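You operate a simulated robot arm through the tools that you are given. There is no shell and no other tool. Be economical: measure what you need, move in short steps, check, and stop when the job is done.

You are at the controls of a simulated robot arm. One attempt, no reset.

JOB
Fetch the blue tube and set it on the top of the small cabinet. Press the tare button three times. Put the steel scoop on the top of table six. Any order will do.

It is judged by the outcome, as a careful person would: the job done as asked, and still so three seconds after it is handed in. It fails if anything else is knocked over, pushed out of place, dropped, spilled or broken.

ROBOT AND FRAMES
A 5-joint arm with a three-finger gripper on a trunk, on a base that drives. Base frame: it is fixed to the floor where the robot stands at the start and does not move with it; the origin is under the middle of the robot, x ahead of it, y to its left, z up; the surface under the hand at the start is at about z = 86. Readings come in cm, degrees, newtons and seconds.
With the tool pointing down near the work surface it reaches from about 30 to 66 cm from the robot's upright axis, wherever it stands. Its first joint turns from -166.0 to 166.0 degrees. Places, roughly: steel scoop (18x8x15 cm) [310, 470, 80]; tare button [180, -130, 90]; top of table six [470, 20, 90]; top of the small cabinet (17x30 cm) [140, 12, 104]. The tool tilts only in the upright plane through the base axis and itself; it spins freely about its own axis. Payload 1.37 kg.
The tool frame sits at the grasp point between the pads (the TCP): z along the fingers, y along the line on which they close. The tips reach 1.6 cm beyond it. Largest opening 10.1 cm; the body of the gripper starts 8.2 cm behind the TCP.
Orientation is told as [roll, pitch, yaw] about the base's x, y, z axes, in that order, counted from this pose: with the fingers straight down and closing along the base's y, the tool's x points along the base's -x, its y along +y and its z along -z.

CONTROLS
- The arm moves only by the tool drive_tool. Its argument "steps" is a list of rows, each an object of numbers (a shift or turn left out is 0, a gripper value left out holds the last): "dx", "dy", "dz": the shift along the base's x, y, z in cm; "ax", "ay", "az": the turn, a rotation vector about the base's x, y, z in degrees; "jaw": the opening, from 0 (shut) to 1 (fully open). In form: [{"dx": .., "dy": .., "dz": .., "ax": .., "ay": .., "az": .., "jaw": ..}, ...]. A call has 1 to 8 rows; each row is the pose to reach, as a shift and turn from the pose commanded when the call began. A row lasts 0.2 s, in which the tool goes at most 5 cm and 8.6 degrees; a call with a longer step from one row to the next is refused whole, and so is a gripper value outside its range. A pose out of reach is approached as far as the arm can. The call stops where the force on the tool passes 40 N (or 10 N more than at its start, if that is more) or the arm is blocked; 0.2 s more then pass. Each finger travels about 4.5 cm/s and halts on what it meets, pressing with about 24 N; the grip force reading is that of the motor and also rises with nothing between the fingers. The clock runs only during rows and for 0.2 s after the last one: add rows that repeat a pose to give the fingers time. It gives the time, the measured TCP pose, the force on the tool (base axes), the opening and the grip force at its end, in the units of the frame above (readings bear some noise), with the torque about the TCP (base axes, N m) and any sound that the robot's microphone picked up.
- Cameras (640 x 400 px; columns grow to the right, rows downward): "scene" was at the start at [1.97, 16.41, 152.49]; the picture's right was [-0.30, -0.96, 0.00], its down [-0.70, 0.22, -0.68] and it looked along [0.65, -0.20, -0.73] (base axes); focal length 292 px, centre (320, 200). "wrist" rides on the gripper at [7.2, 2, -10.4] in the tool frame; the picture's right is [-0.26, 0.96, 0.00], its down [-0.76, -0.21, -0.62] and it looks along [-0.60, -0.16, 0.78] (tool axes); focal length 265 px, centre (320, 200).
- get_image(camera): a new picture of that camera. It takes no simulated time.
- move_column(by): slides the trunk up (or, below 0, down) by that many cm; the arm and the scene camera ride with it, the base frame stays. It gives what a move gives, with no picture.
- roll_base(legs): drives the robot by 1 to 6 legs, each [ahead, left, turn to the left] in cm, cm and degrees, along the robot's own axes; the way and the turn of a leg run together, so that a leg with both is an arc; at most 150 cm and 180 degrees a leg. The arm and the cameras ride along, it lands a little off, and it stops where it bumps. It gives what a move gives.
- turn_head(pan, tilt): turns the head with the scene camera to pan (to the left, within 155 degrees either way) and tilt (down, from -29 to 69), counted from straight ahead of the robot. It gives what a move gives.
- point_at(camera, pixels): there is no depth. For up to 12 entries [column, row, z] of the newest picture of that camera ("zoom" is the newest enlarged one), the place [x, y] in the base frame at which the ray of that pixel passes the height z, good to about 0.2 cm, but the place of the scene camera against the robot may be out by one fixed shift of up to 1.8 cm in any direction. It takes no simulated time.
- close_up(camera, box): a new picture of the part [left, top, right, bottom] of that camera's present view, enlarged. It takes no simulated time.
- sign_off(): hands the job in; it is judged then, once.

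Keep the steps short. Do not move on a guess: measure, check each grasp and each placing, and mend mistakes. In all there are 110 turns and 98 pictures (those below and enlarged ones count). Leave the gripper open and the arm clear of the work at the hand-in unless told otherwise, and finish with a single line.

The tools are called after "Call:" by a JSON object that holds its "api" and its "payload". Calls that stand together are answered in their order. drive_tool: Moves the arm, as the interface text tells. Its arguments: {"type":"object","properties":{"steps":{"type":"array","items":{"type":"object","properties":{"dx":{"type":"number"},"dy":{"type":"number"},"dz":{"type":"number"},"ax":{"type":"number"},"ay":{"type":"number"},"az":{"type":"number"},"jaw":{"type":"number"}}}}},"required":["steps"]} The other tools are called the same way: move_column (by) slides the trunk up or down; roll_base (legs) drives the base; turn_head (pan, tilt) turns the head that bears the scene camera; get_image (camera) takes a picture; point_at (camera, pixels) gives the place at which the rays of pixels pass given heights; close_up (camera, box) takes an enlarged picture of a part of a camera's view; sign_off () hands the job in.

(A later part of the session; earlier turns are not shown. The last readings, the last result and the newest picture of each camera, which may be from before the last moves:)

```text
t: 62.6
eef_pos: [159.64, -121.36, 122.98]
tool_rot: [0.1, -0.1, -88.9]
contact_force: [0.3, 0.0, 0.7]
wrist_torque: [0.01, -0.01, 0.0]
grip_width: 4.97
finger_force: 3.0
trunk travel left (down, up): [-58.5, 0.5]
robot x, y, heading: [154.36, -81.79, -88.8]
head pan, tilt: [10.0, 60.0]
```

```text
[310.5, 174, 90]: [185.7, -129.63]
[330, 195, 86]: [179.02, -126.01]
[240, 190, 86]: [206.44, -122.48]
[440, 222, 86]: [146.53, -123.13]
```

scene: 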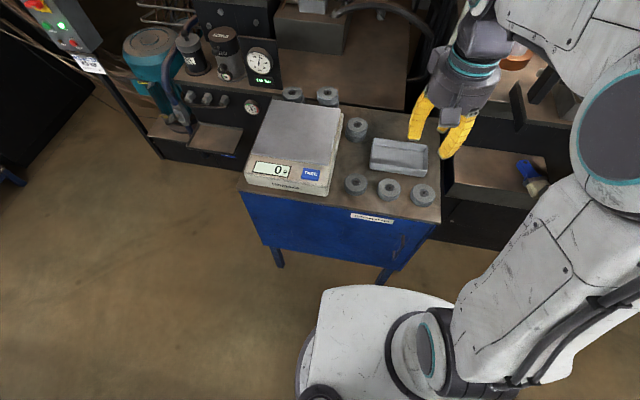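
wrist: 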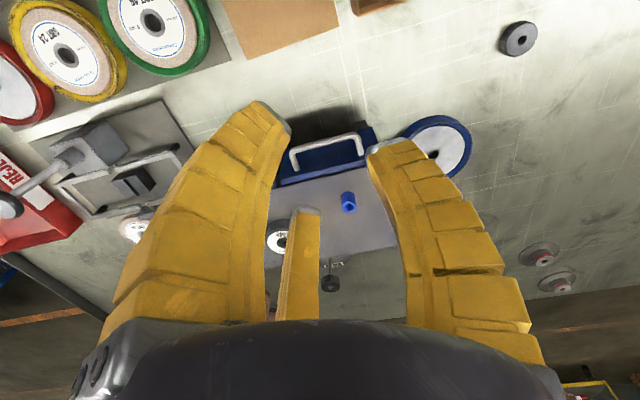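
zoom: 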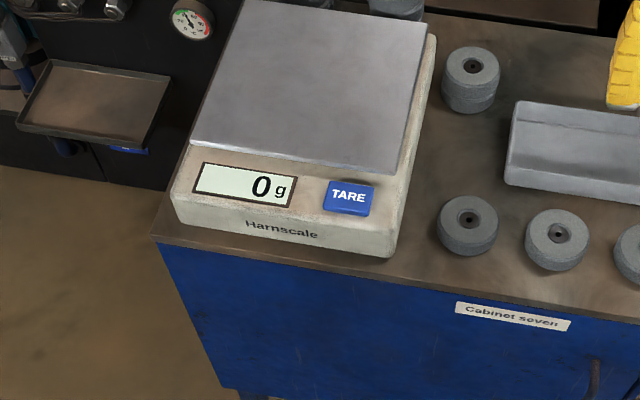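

I shift left 26 cm to line up with the button, and close the gripper (safe in air).

Call:
{"api": "roll_base", "payload": {"legs": [[0, 26, 0]]}}

Call:
{"api": "drive_tool", "payload": {"steps": [{"jaw": 0.2}, {"jaw": 0}, {"jaw": 0}, {"jaw": 0}]}}

Call:
{"api": "get_image", "payload": {"camera": "wrist"}}

Call:
{"api": "get_image", "payload": {"camera": "scene"}}

```text
t: 64.5
eef_pos: [185.75, -120.8, 122.92]
tool_rot: [0.0, -0.1, -88.9]
contact_force: [0.2, 0.0, -0.9]
wrist_torque: [-0.04, 0.07, 0.02]
grip_width: 4.95
finger_force: 3.1
trunk travel left (down, up): [-58.5, 0.5]
robot x, y, heading: [180.15, -81.36, -89.0]
head pan, tilt: [10.0, 60.0]
```

```text
t: 65.5
eef_pos: [185.71, -121.0, 122.97]
tool_rot: [0.0, 0.0, -88.9]
contact_force: [-0.1, -1.0, 0.3]
wrist_torque: [0.01, 0.0, 0.0]
grip_width: 0.0
finger_force: 24.0
trunk travel left (down, up): [-58.5, 0.5]
robot x, y, heading: [180.39, -80.91, -89.2]
head pan, tilt: [10.0, 60.0]
```

```text
58 pictures are left
```

wrist: 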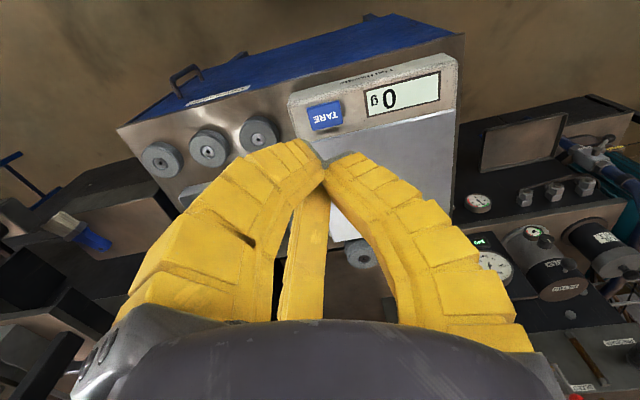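

```text
57 pictures are left
```

scene: 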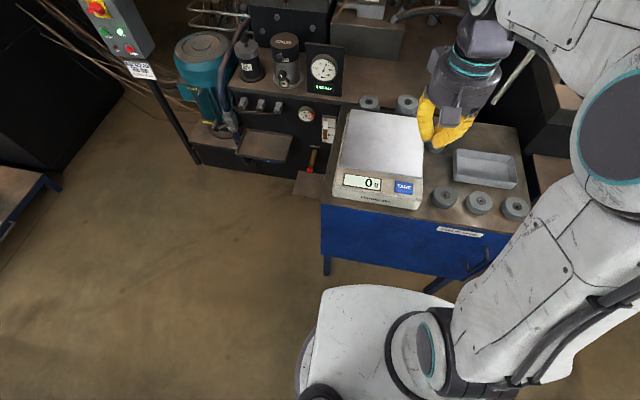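

Call:
{"api": "point_at", "payload": {"camera": "wrist", "pixels": [[325, 116, 90], [325, 116, 91], [258, 133, 88]]}}

Call:
{"api": "point_at", "payload": {"camera": "scene", "pixels": [[404, 187, 90], [404, 187, 91]]}}

```text
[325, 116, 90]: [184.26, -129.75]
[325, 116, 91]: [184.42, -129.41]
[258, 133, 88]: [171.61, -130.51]
```

```text
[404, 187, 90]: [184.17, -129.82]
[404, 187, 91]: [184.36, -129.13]
```

Both cameras agree: button at (184.3, -129.7). I move above it and descend to TCP z≈97.

Call:
{"api": "drive_tool", "payload": {"steps": [{"dx": -0.7, "dy": -4}, {"dx": -1.4, "dy": -8.7}, {"dx": -1.4, "dy": -8.7, "dz": -5}, {"dx": -1.4, "dy": -8.7, "dz": -10}, {"dx": -1.4, "dy": -8.7, "dz": -15}, {"dx": -1.4, "dy": -8.7, "dz": -20}, {"dx": -1.4, "dy": -8.7, "dz": -25}]}}

Call:
{"api": "get_image", "payload": {"camera": "wrist"}}

Call:
{"api": "close_up", "payload": {"camera": "scene", "box": [330, 100, 490, 220]}}

```text
t: 67.1
eef_pos: [184.55, -130.1, 97.62]
tool_rot: [0.0, 0.0, -88.9]
contact_force: [-0.3, -0.6, 0.0]
wrist_torque: [0.02, 0.02, -0.02]
grip_width: 0.0
finger_force: 24.0
trunk travel left (down, up): [-58.5, 0.5]
robot x, y, heading: [180.11, -80.74, -89.0]
head pan, tilt: [10.0, 60.0]
```

```text
56 pictures are left
```

wrist: 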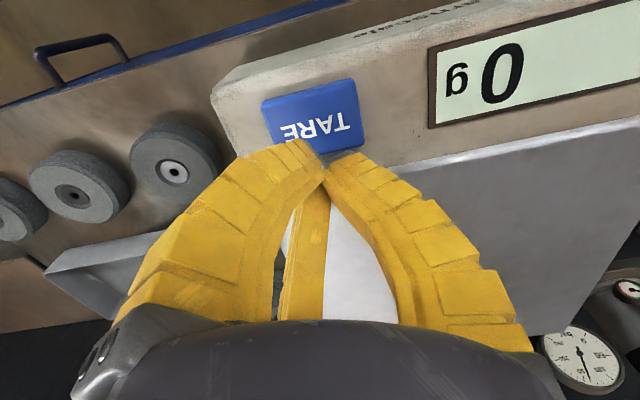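

```text
3.33 times, centred on (410, 160) of scene
```

zoom: 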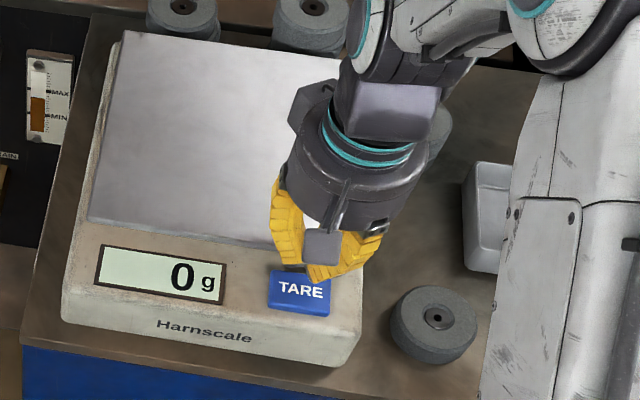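

Call:
{"api": "point_at", "payload": {"camera": "wrist", "pixels": [[314, 110, 90], [265, 107, 90], [363, 95, 90], [310, 88, 90], [395, 168, 91]]}}

```text
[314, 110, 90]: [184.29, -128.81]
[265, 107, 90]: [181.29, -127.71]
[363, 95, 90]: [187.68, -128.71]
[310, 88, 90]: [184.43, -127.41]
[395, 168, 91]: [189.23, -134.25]
```

Button centre ≈(184.4, -129). I nudge +0.9 in y to stay off the pan and descend until first contact.

Call:
{"api": "drive_tool", "payload": {"steps": [{"dx": -0.1, "dy": 0.9, "dz": -1.5}, {"dx": -0.1, "dy": 0.9, "dz": -3}, {"dx": -0.1, "dy": 0.9, "dz": -4}, {"dx": -0.1, "dy": 0.9, "dz": -4.5}, {"dx": -0.1, "dy": 0.9, "dz": -4.8}]}}

Call:
{"api": "close_up", "payload": {"camera": "scene", "box": [330, 120, 450, 220]}}

```text
t: 67.7
eef_pos: [184.46, -129.36, 96.44]
tool_rot: [0.1, -1.2, -89.0]
contact_force: [-1.8, 9.0, 27.9]
wrist_torque: [-0.5, 0.22, -0.12]
grip_width: 0.0
finger_force: 24.2
trunk travel left (down, up): [-58.5, 0.5]
robot x, y, heading: [180.17, -81.08, -88.9]
head pan, tilt: [10.0, 60.0]
stopped in row 2: the force on the tool passed its limit at 46 N (the readings are from after the stop); the commanded pose is now the measured one
```

```text
4.00 times, centred on (390, 170) of scene
```

zoom: 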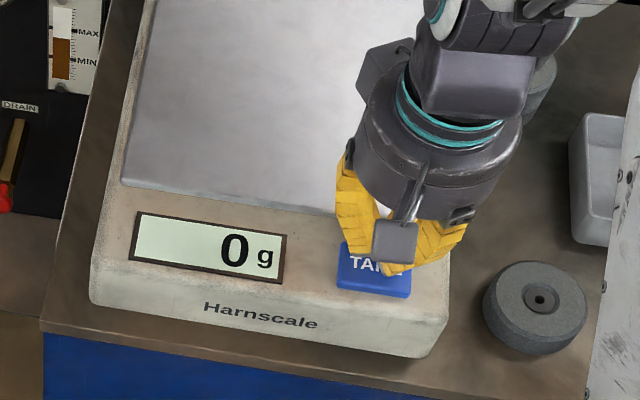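

Contact came early (46 N, tip ≈94.8). I back up 1.5 cm and remeasure the button's height.

Call:
{"api": "drive_tool", "payload": {"steps": [{"dz": 0.7}, {"dz": 1.5}, {"dz": 1.5}]}}

Call:
{"api": "get_image", "payload": {"camera": "wrist"}}

Call:
{"api": "close_up", "payload": {"camera": "scene", "box": [340, 120, 460, 220]}}

```text
t: 68.5
eef_pos: [184.56, -129.5, 97.47]
tool_rot: [0.0, -1.0, -88.8]
contact_force: [-0.4, -0.2, -0.2]
wrist_torque: [0.02, 0.03, 0.01]
grip_width: 0.02
finger_force: 24.0
trunk travel left (down, up): [-58.5, 0.5]
robot x, y, heading: [180.35, -81.46, -88.9]
head pan, tilt: [10.0, 60.0]
```

```text
53 pictures are left
```

wrist: 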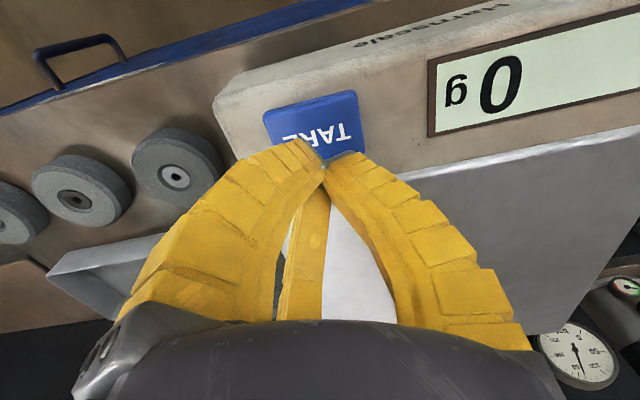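

```text
4.00 times, centred on (400, 170) of scene
```

zoom: 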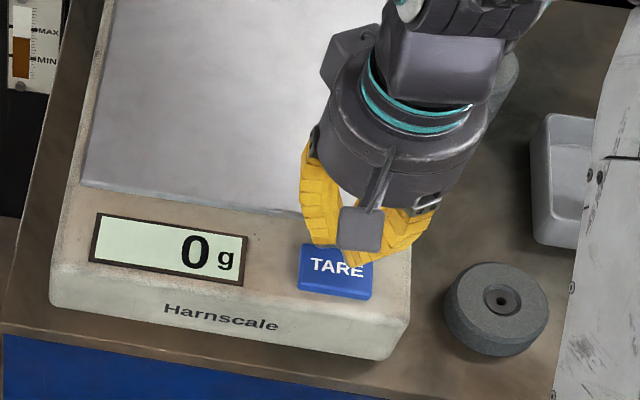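

Call:
{"api": "point_at", "payload": {"camera": "wrist", "pixels": [[363, 92, 90], [363, 92, 92], [363, 92, 94], [262, 115, 90], [262, 115, 92], [262, 115, 94], [172, 176, 88], [172, 176, 90]]}}

Call:
{"api": "point_at", "payload": {"camera": "scene", "pixels": [[393, 194, 90], [393, 194, 92], [393, 194, 94], [374.5, 188, 90], [374.5, 188, 92]]}}

```text
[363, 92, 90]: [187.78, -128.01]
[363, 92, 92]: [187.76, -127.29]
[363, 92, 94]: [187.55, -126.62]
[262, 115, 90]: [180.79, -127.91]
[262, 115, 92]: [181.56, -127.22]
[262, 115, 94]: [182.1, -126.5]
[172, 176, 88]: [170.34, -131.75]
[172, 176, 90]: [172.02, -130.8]
```

```text
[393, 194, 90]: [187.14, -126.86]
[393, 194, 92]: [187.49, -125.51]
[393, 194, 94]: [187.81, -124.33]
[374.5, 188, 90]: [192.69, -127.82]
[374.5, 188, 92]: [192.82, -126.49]
```

The parallax puts the button top near z≈93.7, centre (184.8, -128.5); the torque says I touched something 2.3 cm behind, likely the pan edge. I shift 1.7 cm toward the front and press in fine steps.

Call:
{"api": "drive_tool", "payload": {"steps": [{"dx": 0.1, "dy": 1.7, "dz": 0.5}, {"dx": 0.1, "dy": 1.7, "dz": -0.4}, {"dx": 0.1, "dy": 1.7, "dz": -0.8}, {"dx": 0.1, "dy": 1.7, "dz": -1.1}, {"dx": 0.1, "dy": 1.7, "dz": -1.1}]}}

Call:
{"api": "get_image", "payload": {"camera": "wrist"}}

```text
t: 69.7
eef_pos: [184.44, -127.83, 96.51]
tool_rot: [0.1, -0.9, -88.9]
contact_force: [0.9, 0.3, -0.7]
wrist_torque: [-0.02, -0.01, 0.01]
grip_width: 0.03
finger_force: 23.6
trunk travel left (down, up): [-58.5, 0.5]
robot x, y, heading: [180.41, -81.22, -88.8]
head pan, tilt: [10.0, 60.0]
```

```text
51 pictures are left
```

wrist: 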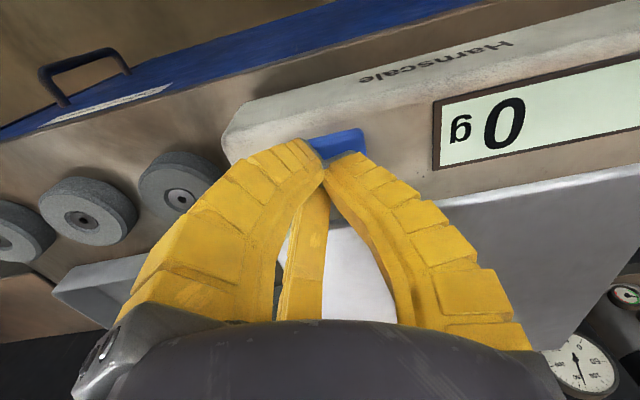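

Call:
{"api": "drive_tool", "payload": {"steps": [{"dz": -0.2}, {"dz": -0.4}, {"dz": -0.6}, {"dz": -0.8}]}}

```text
t: 70.7
eef_pos: [184.62, -127.96, 95.7]
tool_rot: [0.1, -1.0, -88.9]
contact_force: [-0.7, 1.7, 3.4]
wrist_torque: [0.05, 0.01, -0.02]
grip_width: 0.01
finger_force: 23.9
trunk travel left (down, up): [-58.5, 0.5]
robot x, y, heading: [180.2, -81.25, -88.8]
head pan, tilt: [10.0, 60.0]
heard: click
```

A click at 3.4 N: press one (the earlier touch gave no click). I raise to release.

Call:
{"api": "drive_tool", "payload": {"steps": [{"dz": 0.5}, {"dz": 1}, {"dz": 1}]}}

Call:
{"api": "drive_tool", "payload": {"steps": [{"dz": -0.4}, {"dz": -0.6}, {"dz": -0.8}, {"dz": -1}]}}

```text
t: 71.5
eef_pos: [184.75, -127.93, 96.8]
tool_rot: [0.1, -1.1, -88.9]
contact_force: [0.2, -0.4, 0.2]
wrist_torque: [0.01, 0.02, 0.02]
grip_width: 0.0
finger_force: 23.7
trunk travel left (down, up): [-58.5, 0.5]
robot x, y, heading: [180.55, -81.19, -89.1]
head pan, tilt: [10.0, 60.0]
```

```text
t: 72.5
eef_pos: [184.57, -127.96, 95.81]
tool_rot: [0.1, -1.0, -89.0]
contact_force: [-0.2, -1.1, 3.0]
wrist_torque: [0.0, 0.02, -0.02]
grip_width: 0.02
finger_force: 24.3
trunk travel left (down, up): [-58.5, 0.5]
robot x, y, heading: [180.69, -81.31, -88.9]
head pan, tilt: [10.0, 60.0]
heard: click
```

Second click. Release and press a third time.

Call:
{"api": "drive_tool", "payload": {"steps": [{"dz": 0.5}, {"dz": 1}, {"dz": 1}]}}

Call:
{"api": "drive_tool", "payload": {"steps": [{"dz": -0.4}, {"dz": -0.6}, {"dz": -0.8}, {"dz": -1}]}}

```text
t: 73.3
eef_pos: [184.65, -127.7, 96.86]
tool_rot: [0.1, -0.9, -88.8]
contact_force: [-0.3, 0.5, -0.2]
wrist_torque: [-0.02, 0.03, -0.01]
grip_width: 0.0
finger_force: 24.4
trunk travel left (down, up): [-58.5, 0.5]
robot x, y, heading: [180.15, -81.13, -88.9]
head pan, tilt: [10.0, 60.0]
```

```text
t: 74.3
eef_pos: [184.43, -127.84, 95.73]
tool_rot: [0.1, -1.0, -88.9]
contact_force: [-0.2, 1.0, 2.1]
wrist_torque: [0.01, 0.0, 0.0]
grip_width: 0.0
finger_force: 23.5
trunk travel left (down, up): [-58.5, 0.5]
robot x, y, heading: [180.31, -81.08, -88.7]
head pan, tilt: [10.0, 60.0]
heard: click
```

Three clicks. I rise clear and retract, then check the scale and look toward the scoop's direction.

Call:
{"api": "drive_tool", "payload": {"steps": [{"dz": 1}, {"dz": 5}, {"dz": 10}, {"dz": 15}, {"dz": 20}, {"dz": 25}, {"dz": 27, "dy": 4}, {"dz": 27, "dy": 8}]}}

Call:
{"api": "get_image", "payload": {"camera": "scene"}}

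Call:
{"api": "turn_head", "payload": {"pan": 150, "tilt": 15}}

Call:
{"api": "get_image", "payload": {"camera": "scene"}}

```text
t: 76.1
eef_pos: [184.41, -120.06, 122.51]
tool_rot: [0.0, -1.0, -88.9]
contact_force: [0.5, 0.2, 0.0]
wrist_torque: [-0.02, 0.02, -0.01]
grip_width: 0.02
finger_force: 27.6
trunk travel left (down, up): [-58.5, 0.5]
robot x, y, heading: [180.54, -81.27, -88.9]
head pan, tilt: [10.0, 60.0]
```

```text
50 pictures are left
```

scene: 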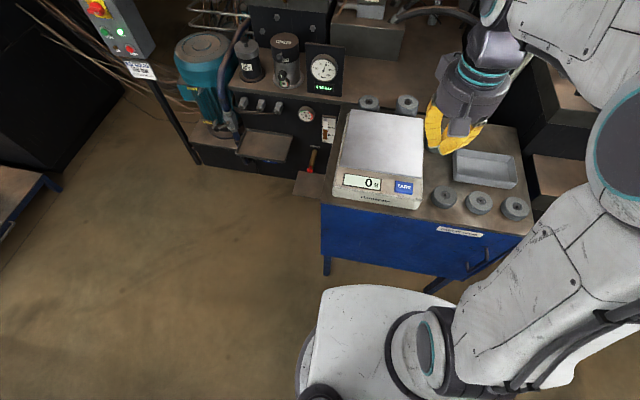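

```text
t: 78.3
eef_pos: [184.28, -120.1, 122.57]
tool_rot: [0.0, -1.1, -88.9]
contact_force: [-0.3, 0.0, 0.4]
wrist_torque: [0.0, -0.01, -0.01]
grip_width: 0.0
finger_force: 27.8
trunk travel left (down, up): [-58.5, 0.5]
robot x, y, heading: [180.34, -80.98, -88.8]
head pan, tilt: [150.0, 15.0]
```

```text
49 pictures are left
```

scene: 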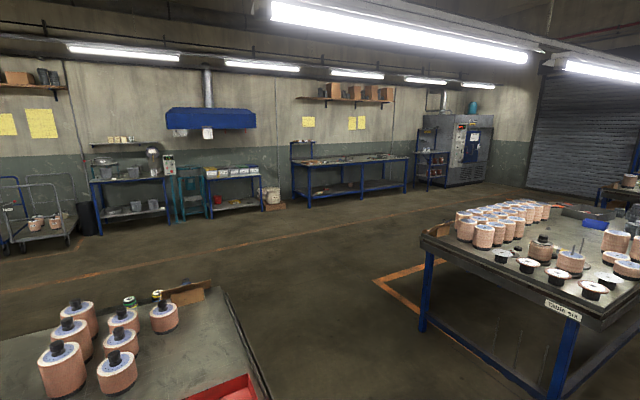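

Call:
{"api": "close_up", "payload": {"camera": "scene", "box": [160, 130, 420, 220]}}

Call:
{"api": "point_at", "payload": {"camera": "scene", "pixels": [[210, 218, 0], [308, 208, 0], [362, 196, 0], [218, 287, 86], [428, 230, 90], [550, 400, 0], [420, 335, 0], [95, 237, 0], [255, 175, 80], [260, 390, 86]]}}

```text
2.46 times, centred on (290, 175) of scene
```

zoom: 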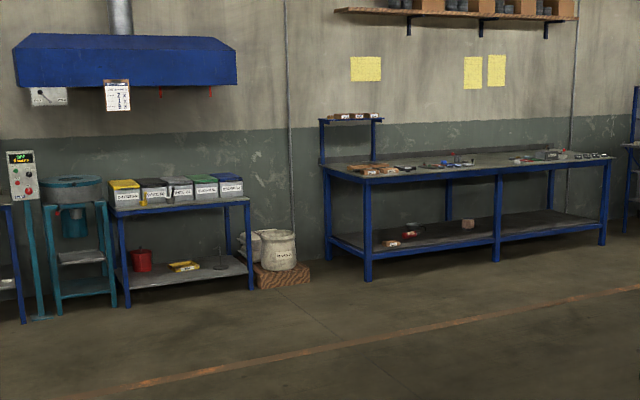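

```text
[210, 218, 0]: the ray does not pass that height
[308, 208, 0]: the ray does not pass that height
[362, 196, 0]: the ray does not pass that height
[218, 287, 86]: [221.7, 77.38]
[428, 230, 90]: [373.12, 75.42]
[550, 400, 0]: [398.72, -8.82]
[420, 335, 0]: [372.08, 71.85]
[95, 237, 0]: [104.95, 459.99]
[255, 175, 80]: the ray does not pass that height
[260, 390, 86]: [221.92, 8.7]
```

Scale intact at 0 g. The scoop is by the far wall benches (x≈310, y≈470). The gap between table seven (x≤222) and table six (x≥373) is clear. I drive to x≈280, turn left 180°, then go up the gap.

Call:
{"api": "roll_base", "payload": {"legs": [[0, 102, 0], [0, 0, 180], [150, 0, 0]]}}

Call:
{"api": "turn_head", "payload": {"pan": 0, "tilt": 20}}

Call:
{"api": "get_image", "payload": {"camera": "scene"}}

```text
t: 98.1
eef_pos: [276.93, 110.51, 122.55]
tool_rot: [0.0, -1.0, 90.8]
contact_force: [-0.3, -0.9, -0.5]
wrist_torque: [-0.04, -0.02, 0.03]
grip_width: 0.0
finger_force: 28.1
trunk travel left (down, up): [-58.5, 0.5]
robot x, y, heading: [280.76, 71.36, 90.7]
head pan, tilt: [150.0, 15.0]
```

```text
t: 100.4
eef_pos: [276.87, 110.49, 122.58]
tool_rot: [0.2, -1.0, 90.9]
contact_force: [0.4, 0.4, -0.2]
wrist_torque: [0.01, -0.03, 0.01]
grip_width: 0.0
finger_force: 28.1
trunk travel left (down, up): [-58.5, 0.5]
robot x, y, heading: [280.61, 71.5, 90.7]
head pan, tilt: [0.0, 20.0]
```

```text
47 pictures are left
```

scene: 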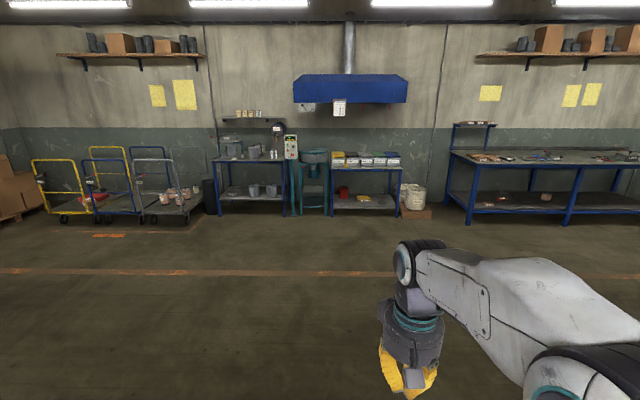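

Bins bench at columns 330–400 matches the scoop's location. Drive on 250 cm ahead (clear floor).

Call:
{"api": "roll_base", "payload": {"legs": [[150, 0, 0], [110, 0, 0]]}}

Call:
{"api": "turn_head", "payload": {"pan": -15, "tilt": 30}}

Call:
{"api": "get_image", "payload": {"camera": "scene"}}

```text
t: 113.1
eef_pos: [266.37, 371.75, 122.48]
tool_rot: [0.1, -0.9, 93.2]
contact_force: [-1.1, 0.1, 0.6]
wrist_torque: [-0.02, -0.04, 0.02]
grip_width: 0.0
finger_force: 28.0
trunk travel left (down, up): [-58.5, 0.5]
robot x, y, heading: [271.68, 333.0, 93.3]
head pan, tilt: [0.0, 20.0]
```

```text
t: 113.9
eef_pos: [266.25, 371.75, 122.49]
tool_rot: [0.1, -1.0, 92.9]
contact_force: [-0.1, -0.5, -0.4]
wrist_torque: [0.0, 0.03, -0.02]
grip_width: 0.01
finger_force: 28.5
trunk travel left (down, up): [-58.5, 0.5]
robot x, y, heading: [271.47, 332.72, 93.1]
head pan, tilt: [-15.0, 30.0]
```

```text
46 pictures are left
```

scene: 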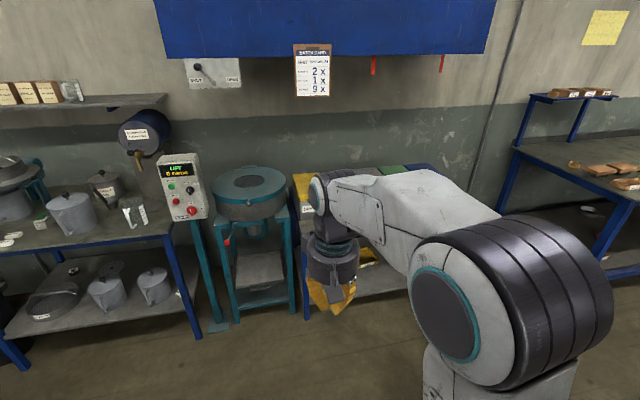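

The arm hides the bins. I move 42 cm right and straighten, with the head looking left of the arm.

Call:
{"api": "roll_base", "payload": {"legs": [[0, -45, -3]]}}

Call:
{"api": "turn_head", "payload": {"pan": 5, "tilt": 35}}

Call:
{"api": "get_image", "payload": {"camera": "scene"}}

Call:
{"api": "get_image", "payload": {"camera": "wrist"}}

```text
t: 116.7
eef_pos: [314.37, 373.16, 122.48]
tool_rot: [0.0, -1.0, 90.1]
contact_force: [0.0, -0.1, 0.5]
wrist_torque: [0.02, -0.02, 0.04]
grip_width: 0.0
finger_force: 28.4
trunk travel left (down, up): [-58.5, 0.5]
robot x, y, heading: [317.74, 333.97, 90.0]
head pan, tilt: [-15.0, 30.0]
```

```text
t: 117.5
eef_pos: [314.22, 373.21, 122.54]
tool_rot: [0.0, -1.0, 90.0]
contact_force: [-0.4, -0.8, -0.7]
wrist_torque: [0.0, 0.03, -0.01]
grip_width: 0.0
finger_force: 27.9
trunk travel left (down, up): [-58.5, 0.5]
robot x, y, heading: [317.79, 333.7, 89.8]
head pan, tilt: [5.0, 35.0]
```

```text
45 pictures are left
```

scene: 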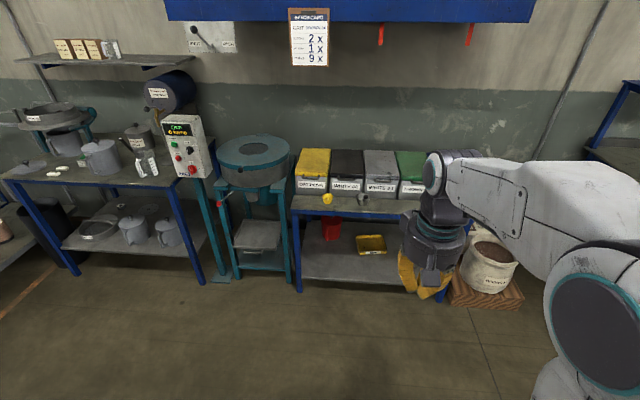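

```text
44 pictures are left
```

wrist: 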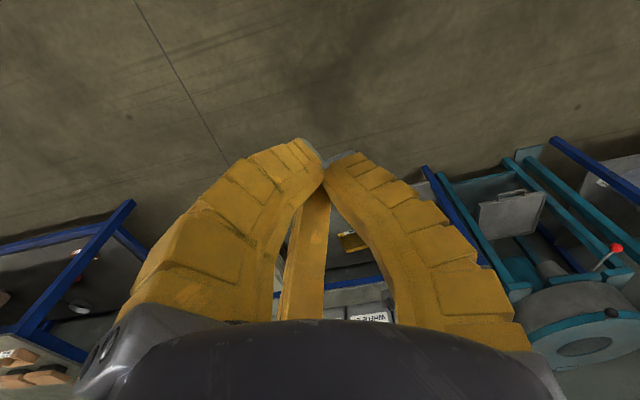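

Call:
{"api": "close_up", "payload": {"camera": "scene", "box": [270, 130, 430, 230]}}

Call:
{"api": "point_at", "payload": {"camera": "scene", "pixels": [[328, 199, 80], [361, 198, 80], [292, 212, 80], [320, 190, 80], [400, 196, 80], [432, 210, 80]]}}

```text
4.00 times, centred on (350, 180) of scene
```

zoom: 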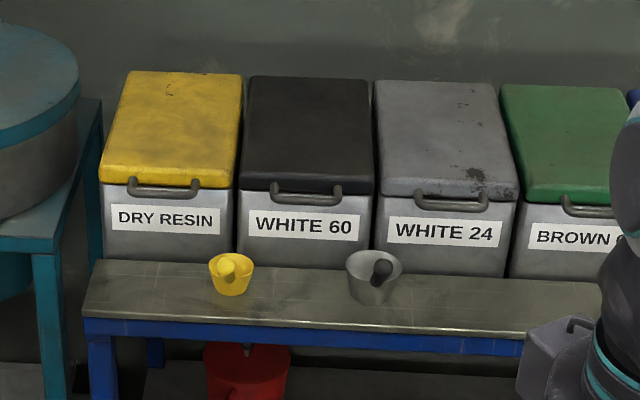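

```text
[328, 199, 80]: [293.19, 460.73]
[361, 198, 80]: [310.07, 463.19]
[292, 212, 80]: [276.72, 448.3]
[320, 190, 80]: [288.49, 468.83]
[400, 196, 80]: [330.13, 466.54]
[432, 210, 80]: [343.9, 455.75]
```

The steel scoop (cup with black handle knob) stands at about (311, 463). I drive 60 cm nearer and look again.

Call:
{"api": "roll_base", "payload": {"legs": [[60, 0, 0]]}}

Call:
{"api": "turn_head", "payload": {"pan": 10, "tilt": 50}}

Call:
{"api": "get_image", "payload": {"camera": "scene"}}

Call:
{"api": "get_image", "payload": {"camera": "wrist"}}

```text
t: 120.9
eef_pos: [313.94, 433.03, 122.47]
tool_rot: [0.2, -0.9, 90.2]
contact_force: [-0.2, 0.2, 1.0]
wrist_torque: [0.02, 0.02, -0.02]
grip_width: 0.0
finger_force: 28.2
trunk travel left (down, up): [-58.5, 0.5]
robot x, y, heading: [317.5, 394.4, 90.0]
head pan, tilt: [5.0, 35.0]
```

```text
t: 121.7
eef_pos: [314.0, 433.05, 122.49]
tool_rot: [0.1, -1.1, 90.2]
contact_force: [0.5, -0.7, 0.1]
wrist_torque: [0.02, -0.04, -0.03]
grip_width: 0.0
finger_force: 28.5
trunk travel left (down, up): [-58.5, 0.5]
robot x, y, heading: [317.65, 394.0, 90.2]
head pan, tilt: [10.0, 50.0]
```

```text
42 pictures are left
```

scene: 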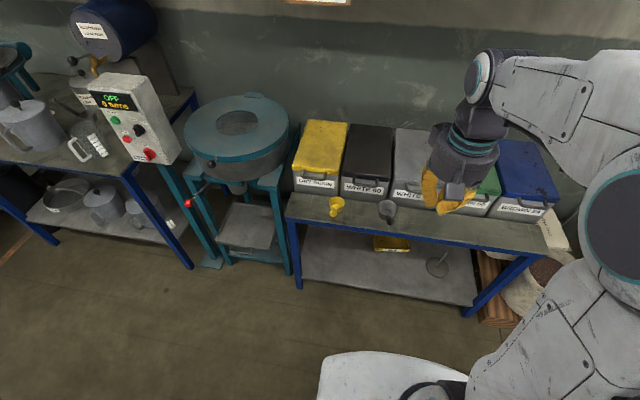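

```text
41 pictures are left
```

wrist: 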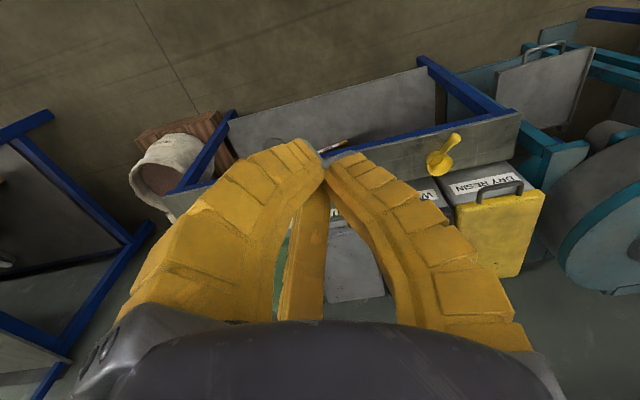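

Call:
{"api": "close_up", "payload": {"camera": "scene", "box": [360, 185, 420, 235]}}

Call:
{"api": "point_at", "payload": {"camera": "scene", "pixels": [[387, 215, 80], [387, 200, 90], [337, 208, 80], [288, 216, 80], [545, 247, 80]]}}

Call:
{"api": "point_at", "payload": {"camera": "wrist", "pixels": [[437, 165, 80], [240, 185, 80], [518, 115, 80]]}}

```text
8.00 times, centred on (390, 210) of scene
```

zoom: 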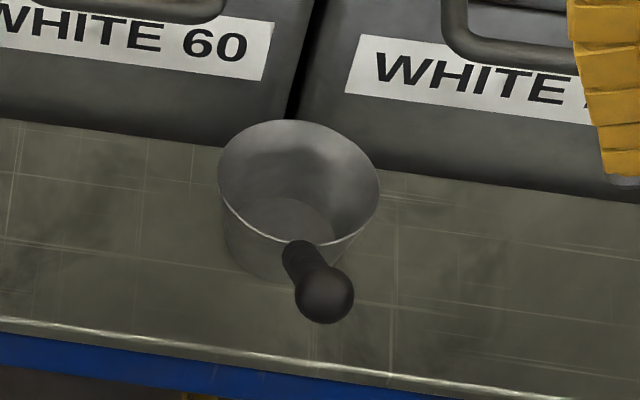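

```text
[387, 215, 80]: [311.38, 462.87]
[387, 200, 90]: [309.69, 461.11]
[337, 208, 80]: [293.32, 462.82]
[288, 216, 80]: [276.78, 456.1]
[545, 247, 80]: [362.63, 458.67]
```

```text
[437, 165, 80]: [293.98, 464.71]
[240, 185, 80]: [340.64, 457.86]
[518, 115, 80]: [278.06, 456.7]
```

I open the gripper, lower the trunk and come 14 cm nearer so the wrist camera can see the scoop.

Call:
{"api": "move_column", "payload": {"by": -12}}

Call:
{"api": "roll_base", "payload": {"legs": [[14, 0, 0]]}}

Call:
{"api": "drive_tool", "payload": {"steps": [{"dx": -1, "dy": -3, "jaw": 0.3}, {"dx": -2, "dy": -6, "jaw": 0.6}, {"dx": -2, "dy": -6, "jaw": 0.9}, {"dx": -2, "dy": -6, "jaw": 1}, {"dx": -2, "dy": -6, "jaw": 1}]}}

Call:
{"api": "get_image", "payload": {"camera": "wrist"}}

```text
t: 123.2
eef_pos: [314.01, 432.96, 110.48]
tool_rot: [0.1, -1.0, 90.2]
contact_force: [0.4, 0.1, 0.5]
wrist_torque: [-0.03, 0.03, -0.02]
grip_width: 0.0
finger_force: 27.3
trunk travel left (down, up): [-46.5, 12.5]
robot x, y, heading: [317.41, 393.98, 90.1]
head pan, tilt: [10.0, 50.0]
```

```text
t: 124.5
eef_pos: [313.94, 446.99, 110.44]
tool_rot: [0.1, -0.9, 90.2]
contact_force: [0.1, 0.7, -0.5]
wrist_torque: [-0.06, 0.02, -0.03]
grip_width: 0.0
finger_force: 28.5
trunk travel left (down, up): [-46.5, 12.5]
robot x, y, heading: [317.92, 407.83, 90.3]
head pan, tilt: [10.0, 50.0]
```

```text
t: 125.7
eef_pos: [311.88, 441.05, 110.51]
tool_rot: [0.2, -1.0, 90.2]
contact_force: [1.2, 0.2, 0.0]
wrist_torque: [0.01, -0.01, 0.03]
grip_width: 10.08
finger_force: 0.2
trunk travel left (down, up): [-46.5, 12.5]
robot x, y, heading: [317.8, 407.65, 90.1]
head pan, tilt: [10.0, 50.0]
```

```text
39 pictures are left
```

wrist: 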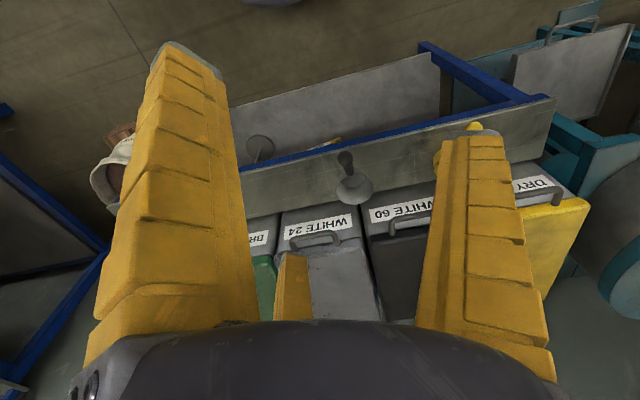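

Call:
{"api": "close_up", "payload": {"camera": "wrist", "box": [304, 140, 404, 220]}}

Call:
{"api": "point_at", "payload": {"camera": "wrist", "pixels": [[353, 194, 80], [353, 194, 76], [345, 157, 90], [345, 157, 94], [353, 182, 84], [353, 182, 88], [440, 176, 80], [243, 204, 80]]}}

```text
5.00 times, centred on (354, 180) of wrist
```

zoom: 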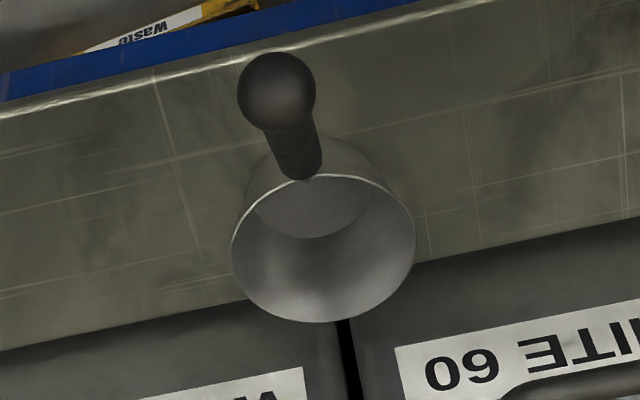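

```text
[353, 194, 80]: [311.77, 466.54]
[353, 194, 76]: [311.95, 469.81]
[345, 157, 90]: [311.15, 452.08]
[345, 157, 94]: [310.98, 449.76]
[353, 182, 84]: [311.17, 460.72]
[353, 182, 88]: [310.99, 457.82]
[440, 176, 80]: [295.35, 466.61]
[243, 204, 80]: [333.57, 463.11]
```

Call:
{"api": "get_image", "payload": {"camera": "scene"}}

Call:
{"api": "point_at", "payload": {"camera": "wrist", "pixels": [[556, 98, 80], [556, 98, 76], [353, 194, 84], [353, 194, 88], [347, 158, 92], [347, 158, 88]]}}

Call:
{"api": "close_up", "payload": {"camera": "scene", "box": [270, 170, 430, 270]}}

```text
37 pictures are left
```

scene: 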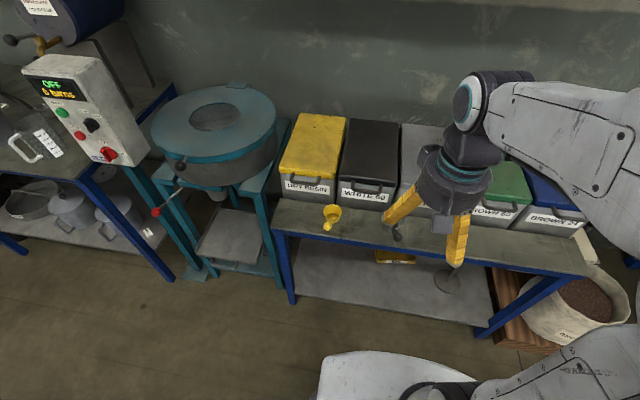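

```text
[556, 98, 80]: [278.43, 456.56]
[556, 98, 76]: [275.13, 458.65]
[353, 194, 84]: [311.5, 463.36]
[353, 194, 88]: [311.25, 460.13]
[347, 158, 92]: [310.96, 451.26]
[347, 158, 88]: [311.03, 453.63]
```

```text
4.00 times, centred on (350, 220) of scene
```

zoom: 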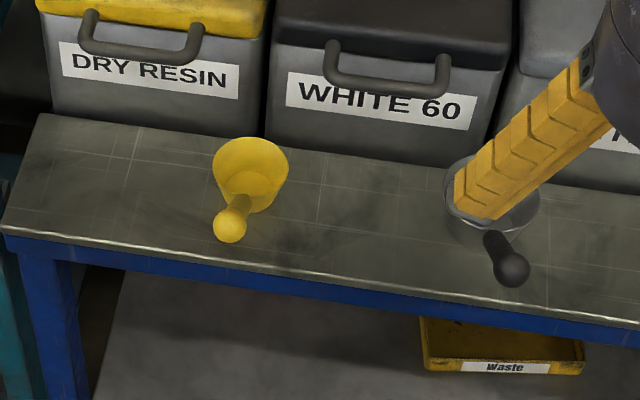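

Call:
{"api": "point_at", "payload": {"camera": "scene", "pixels": [[271.3, 228.5, 80], [271.3, 228.5, 76], [478, 237, 90], [478, 237, 94], [478, 237, 98], [473, 223, 80], [473, 217, 88]]}}

```text
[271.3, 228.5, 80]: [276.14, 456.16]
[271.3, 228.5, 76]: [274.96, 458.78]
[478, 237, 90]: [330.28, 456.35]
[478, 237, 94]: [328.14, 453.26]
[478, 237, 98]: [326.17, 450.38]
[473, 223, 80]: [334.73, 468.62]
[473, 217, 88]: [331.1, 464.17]
```

Call:
{"api": "point_at", "payload": {"camera": "scene", "pixels": [[398, 237.5, 88], [398, 237.5, 92], [398, 237.5, 96], [393, 229, 88], [393, 229, 84]]}}

Call:
{"api": "point_at", "payload": {"camera": "wrist", "pixels": [[345.5, 158, 88], [345.5, 158, 92], [345.5, 158, 96], [352, 176, 88], [352, 176, 84], [337, 191, 86], [373, 187, 86], [355, 204, 86], [353, 192, 86]]}}

```text
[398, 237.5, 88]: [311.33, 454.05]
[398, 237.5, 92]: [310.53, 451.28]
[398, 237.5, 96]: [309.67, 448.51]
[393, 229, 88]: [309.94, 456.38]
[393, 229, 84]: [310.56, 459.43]
```

```text
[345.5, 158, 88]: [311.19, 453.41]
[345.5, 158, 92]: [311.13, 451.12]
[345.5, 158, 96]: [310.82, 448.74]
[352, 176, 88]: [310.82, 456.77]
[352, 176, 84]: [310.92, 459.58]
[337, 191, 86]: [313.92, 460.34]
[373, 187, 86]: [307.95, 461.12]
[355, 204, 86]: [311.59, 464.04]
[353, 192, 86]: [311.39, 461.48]
```

The scoop: a ~6 cm cup centred near (311.3, 461), bench at z≈80, handle rising toward me to a ball at ≈(311, 450, 93.5). I'll grasp across the cup from above, with the tool spun 45° so the wrist camera clears the handle. First go above it.

Call:
{"api": "drive_tool", "payload": {"steps": [{"dy": 3, "az": 7.5}, {"dy": 6, "az": 15}, {"dy": 9, "az": 22.5}, {"dx": -0.3, "dy": 12, "az": 30}, {"dx": -0.6, "dy": 15, "az": 37.5, "dz": -2}, {"dx": -0.6, "dy": 18, "az": 45, "dz": -5}, {"dx": -0.6, "dy": 19.8, "az": 45, "dz": -9}]}}

Call:
{"api": "get_image", "payload": {"camera": "wrist"}}

Call:
{"api": "get_image", "payload": {"camera": "scene"}}

```text
t: 127.3
eef_pos: [311.37, 460.99, 101.74]
tool_rot: [-0.4, -0.7, 135.3]
contact_force: [0.0, 0.1, 0.1]
wrist_torque: [0.0, 0.02, 0.02]
grip_width: 10.05
finger_force: 0.0
trunk travel left (down, up): [-46.5, 12.5]
robot x, y, heading: [317.59, 407.84, 90.2]
head pan, tilt: [10.0, 50.0]
```

```text
35 pictures are left
```

wrist: 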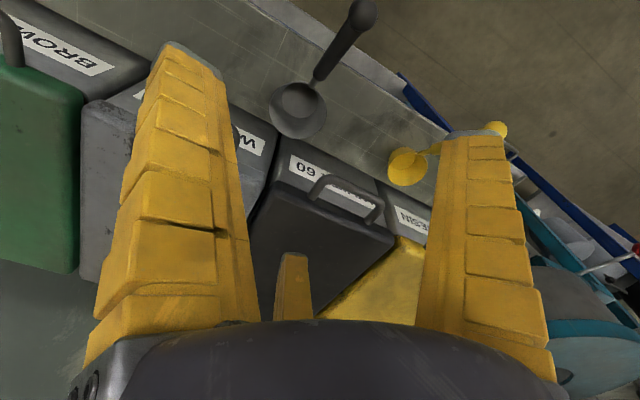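

```text
34 pictures are left
```

scene: 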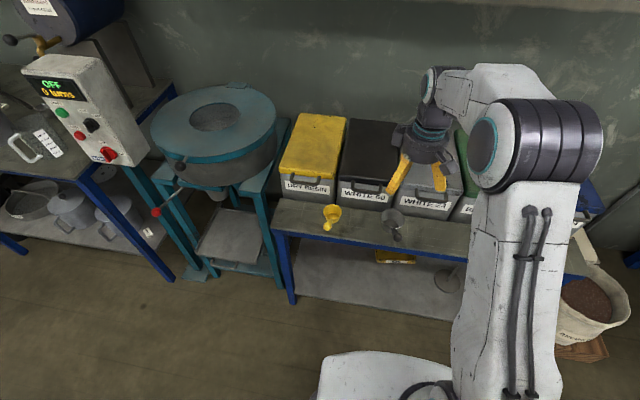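

Call:
{"api": "close_up", "payload": {"camera": "wrist", "box": [240, 0, 400, 160]}}

Call:
{"api": "point_at", "payload": {"camera": "wrist", "pixels": [[362, 14, 94], [362, 14, 90], [298, 111, 86], [298, 111, 84], [297, 100, 80], [269, 108, 86], [327, 113, 86], [318, 80, 86], [290, 138, 86], [243, 182, 80], [330, 160, 80]]}}

```text
2.50 times, centred on (320, 80) of wrist
```

zoom: 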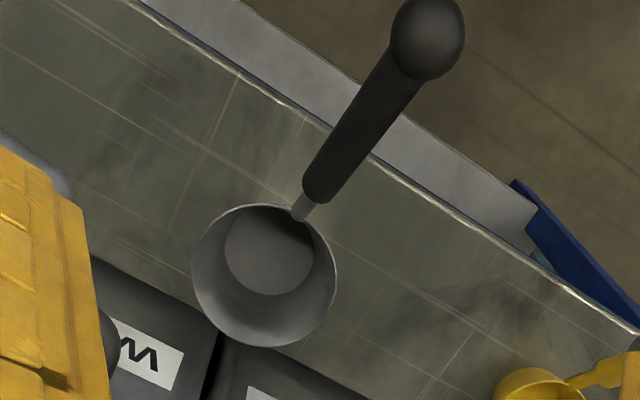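

```text
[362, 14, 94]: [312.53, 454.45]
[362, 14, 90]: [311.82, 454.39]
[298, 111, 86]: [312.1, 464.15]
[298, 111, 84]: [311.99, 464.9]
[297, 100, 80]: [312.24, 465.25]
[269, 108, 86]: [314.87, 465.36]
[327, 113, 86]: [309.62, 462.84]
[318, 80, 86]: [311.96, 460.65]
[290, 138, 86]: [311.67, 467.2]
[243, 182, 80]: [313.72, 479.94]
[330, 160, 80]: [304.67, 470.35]
```

Comparing views, the heights resolve: ball at (311.5, 454.4, 86.4), rim z≈78, bench ≈72.6, rim ø≈7.5, centre y≈467. I check these at the corrected heights, including the bin front.

Call:
{"api": "point_at", "payload": {"camera": "wrist", "pixels": [[298, 110, 78.3], [297, 99, 72.6], [269, 110, 78.3], [327, 110, 78.3], [280, 130, 72.6], [327, 153, 72.6], [232, 104, 72.6], [362, 14, 86.4], [300, 50, 72.6]]}}

```text
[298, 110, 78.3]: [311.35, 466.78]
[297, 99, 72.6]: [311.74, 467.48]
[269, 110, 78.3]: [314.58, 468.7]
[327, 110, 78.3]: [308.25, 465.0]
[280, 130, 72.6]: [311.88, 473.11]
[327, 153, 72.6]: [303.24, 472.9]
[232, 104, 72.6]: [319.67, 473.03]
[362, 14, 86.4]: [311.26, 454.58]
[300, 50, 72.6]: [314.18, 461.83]
```

All consistent: cup centre (311.5, 467.0), bin fronts at y≈473. I reduce the spin to 25°, centre above the cup, and lower the trunk 10 cm.

Call:
{"api": "drive_tool", "payload": {"steps": [{"dy": 2, "az": -7}, {"dx": 0.1, "dy": 4, "az": -14}, {"dx": 0.1, "dy": 6, "az": -20}, {"dx": 0.1, "dy": 6, "az": -20}]}}

Call:
{"api": "move_column", "payload": {"by": -10}}

Call:
{"api": "get_image", "payload": {"camera": "wrist"}}

Call:
{"api": "close_up", "payload": {"camera": "scene", "box": [330, 130, 490, 250]}}

```text
t: 128.3
eef_pos: [311.31, 466.66, 101.58]
tool_rot: [-0.4, -0.8, 115.1]
contact_force: [0.8, 0.6, 0.7]
wrist_torque: [0.0, 0.01, 0.01]
grip_width: 10.06
finger_force: 0.0
trunk travel left (down, up): [-46.5, 12.5]
robot x, y, heading: [317.29, 407.92, 90.1]
head pan, tilt: [10.0, 50.0]
```

```text
t: 129.6
eef_pos: [311.43, 466.68, 91.73]
tool_rot: [-0.4, -0.9, 115.2]
contact_force: [0.4, 0.2, 0.2]
wrist_torque: [0.01, 0.0, 0.0]
grip_width: 10.04
finger_force: 0.1
trunk travel left (down, up): [-36.5, 22.5]
robot x, y, heading: [317.69, 408.19, 90.2]
head pan, tilt: [10.0, 50.0]
```

```text
32 pictures are left
```

wrist: 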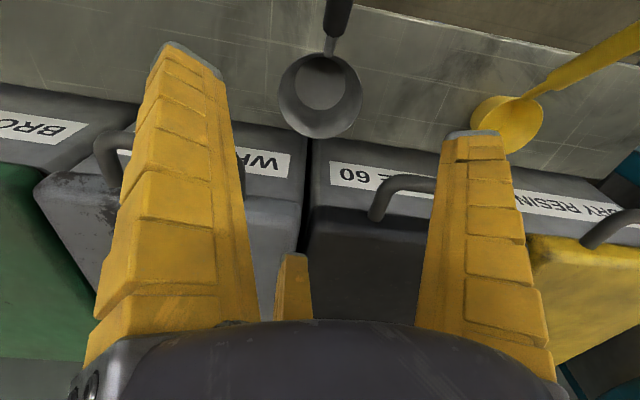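

```text
3.33 times, centred on (410, 190) of scene
```

zoom: 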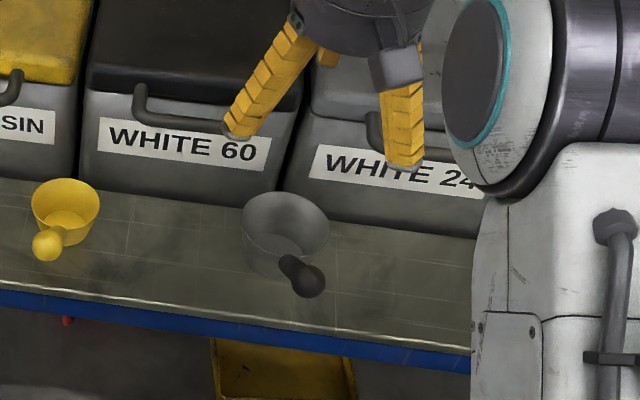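

Call:
{"api": "point_at", "payload": {"camera": "wrist", "pixels": [[320, 96, 78.3], [319, 88, 72.6], [279, 97, 78.3], [362, 95, 78.3], [320, 139, 78.3], [400, 178, 80], [400, 178, 84], [400, 178, 88], [110, 135, 84], [335, 18, 84], [312, 153, 76]]}}

Call:
{"api": "point_at", "payload": {"camera": "scene", "pixels": [[373, 166, 80], [373, 166, 84], [373, 166, 88], [352, 160, 84]]}}

```text
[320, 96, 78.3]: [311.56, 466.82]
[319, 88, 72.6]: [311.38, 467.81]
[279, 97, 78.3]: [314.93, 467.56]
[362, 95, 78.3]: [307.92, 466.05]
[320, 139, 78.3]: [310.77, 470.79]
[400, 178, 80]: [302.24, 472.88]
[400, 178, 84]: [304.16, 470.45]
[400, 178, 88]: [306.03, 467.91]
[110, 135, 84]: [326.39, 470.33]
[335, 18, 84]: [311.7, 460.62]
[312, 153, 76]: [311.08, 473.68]
```

```text
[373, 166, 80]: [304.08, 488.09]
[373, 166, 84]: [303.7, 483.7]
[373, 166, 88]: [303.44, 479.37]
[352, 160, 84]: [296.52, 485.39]
```

Cup centre confirmed (311.5, 466.9); fingers will pass clear of bin handles. Descend gently around the cup.

Call:
{"api": "drive_tool", "payload": {"steps": [{"dy": 0.2, "dz": -3}, {"dx": 0.1, "dy": 0.2, "dz": -6}, {"dx": 0.1, "dy": 0.2, "dz": -9}, {"dx": 0.1, "dy": 0.2, "dz": -11.5}, {"dx": 0.1, "dy": 0.2, "dz": -13.5}, {"dx": 0.1, "dy": 0.2, "dz": -14.5}, {"dx": 0.1, "dy": 0.2, "dz": -15}]}}

Call:
{"api": "get_image", "payload": {"camera": "wrist"}}

Call:
{"api": "close_up", "payload": {"camera": "scene", "box": [330, 130, 490, 250]}}

```text
t: 130.2
eef_pos: [311.49, 467.44, 88.86]
tool_rot: [-1.1, -3.2, 115.2]
contact_force: [1.4, -6.0, 16.3]
wrist_torque: [1.09, -0.12, -0.1]
grip_width: 10.43
finger_force: 0.3
trunk travel left (down, up): [-36.5, 22.5]
robot x, y, heading: [317.15, 408.08, 90.1]
head pan, tilt: [10.0, 50.0]
stopped in row 2: the force on the tool passed its limit at 52 N (the readings are from after the stop); the commanded pose is now the measured one
```

```text
30 pictures are left
```

wrist: 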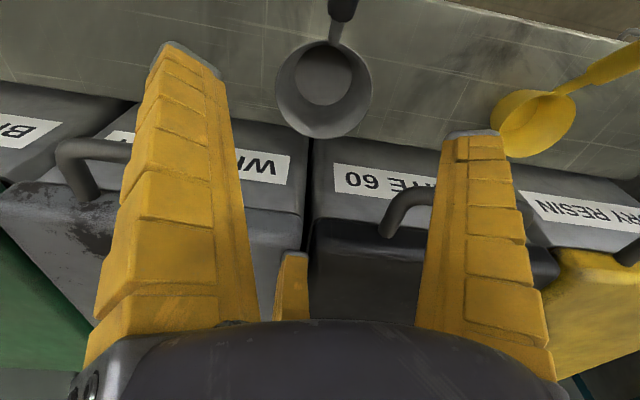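

```text
3.33 times, centred on (410, 190) of scene
```

zoom: 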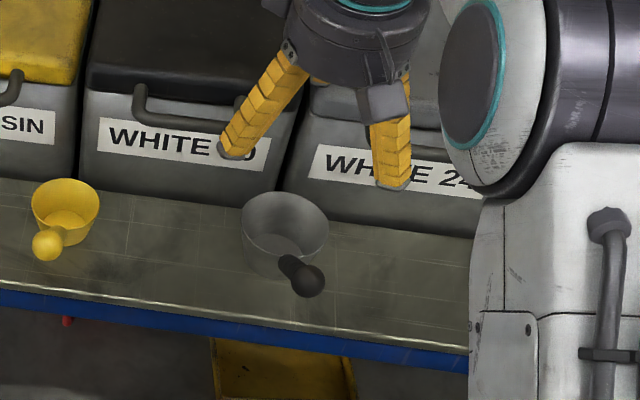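

The tool touched something ~5 cm on the +y side (bin lid/handle) – bins look unmoved. I note a lid-corner pixel in this view, then rise and compare to find the lid height.

Call:
{"api": "point_at", "payload": {"camera": "wrist", "pixels": [[312, 224, 84], [312, 224, 88], [312, 224, 92], [312, 224, 96], [385, 237, 84], [385, 237, 88], [385, 237, 92], [400, 190, 84], [400, 190, 88]]}}

Call:
{"api": "drive_tool", "payload": {"steps": [{"dz": 2}, {"dz": 6, "dy": -1}, {"dz": 10, "dy": -5}, {"dz": 12, "dy": -10}]}}

Call:
{"api": "get_image", "payload": {"camera": "wrist"}}

```text
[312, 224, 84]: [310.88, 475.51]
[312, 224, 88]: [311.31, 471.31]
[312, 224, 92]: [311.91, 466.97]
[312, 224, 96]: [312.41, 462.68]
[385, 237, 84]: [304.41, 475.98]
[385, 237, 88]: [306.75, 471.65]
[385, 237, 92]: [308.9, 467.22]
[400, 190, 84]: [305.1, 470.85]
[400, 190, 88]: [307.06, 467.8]
```

```text
refused: row 3 steps farther than a row can; nothing moved
```

```text
28 pictures are left
```

wrist: 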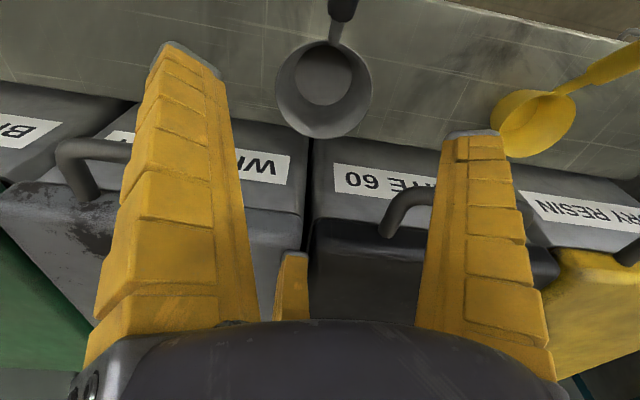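

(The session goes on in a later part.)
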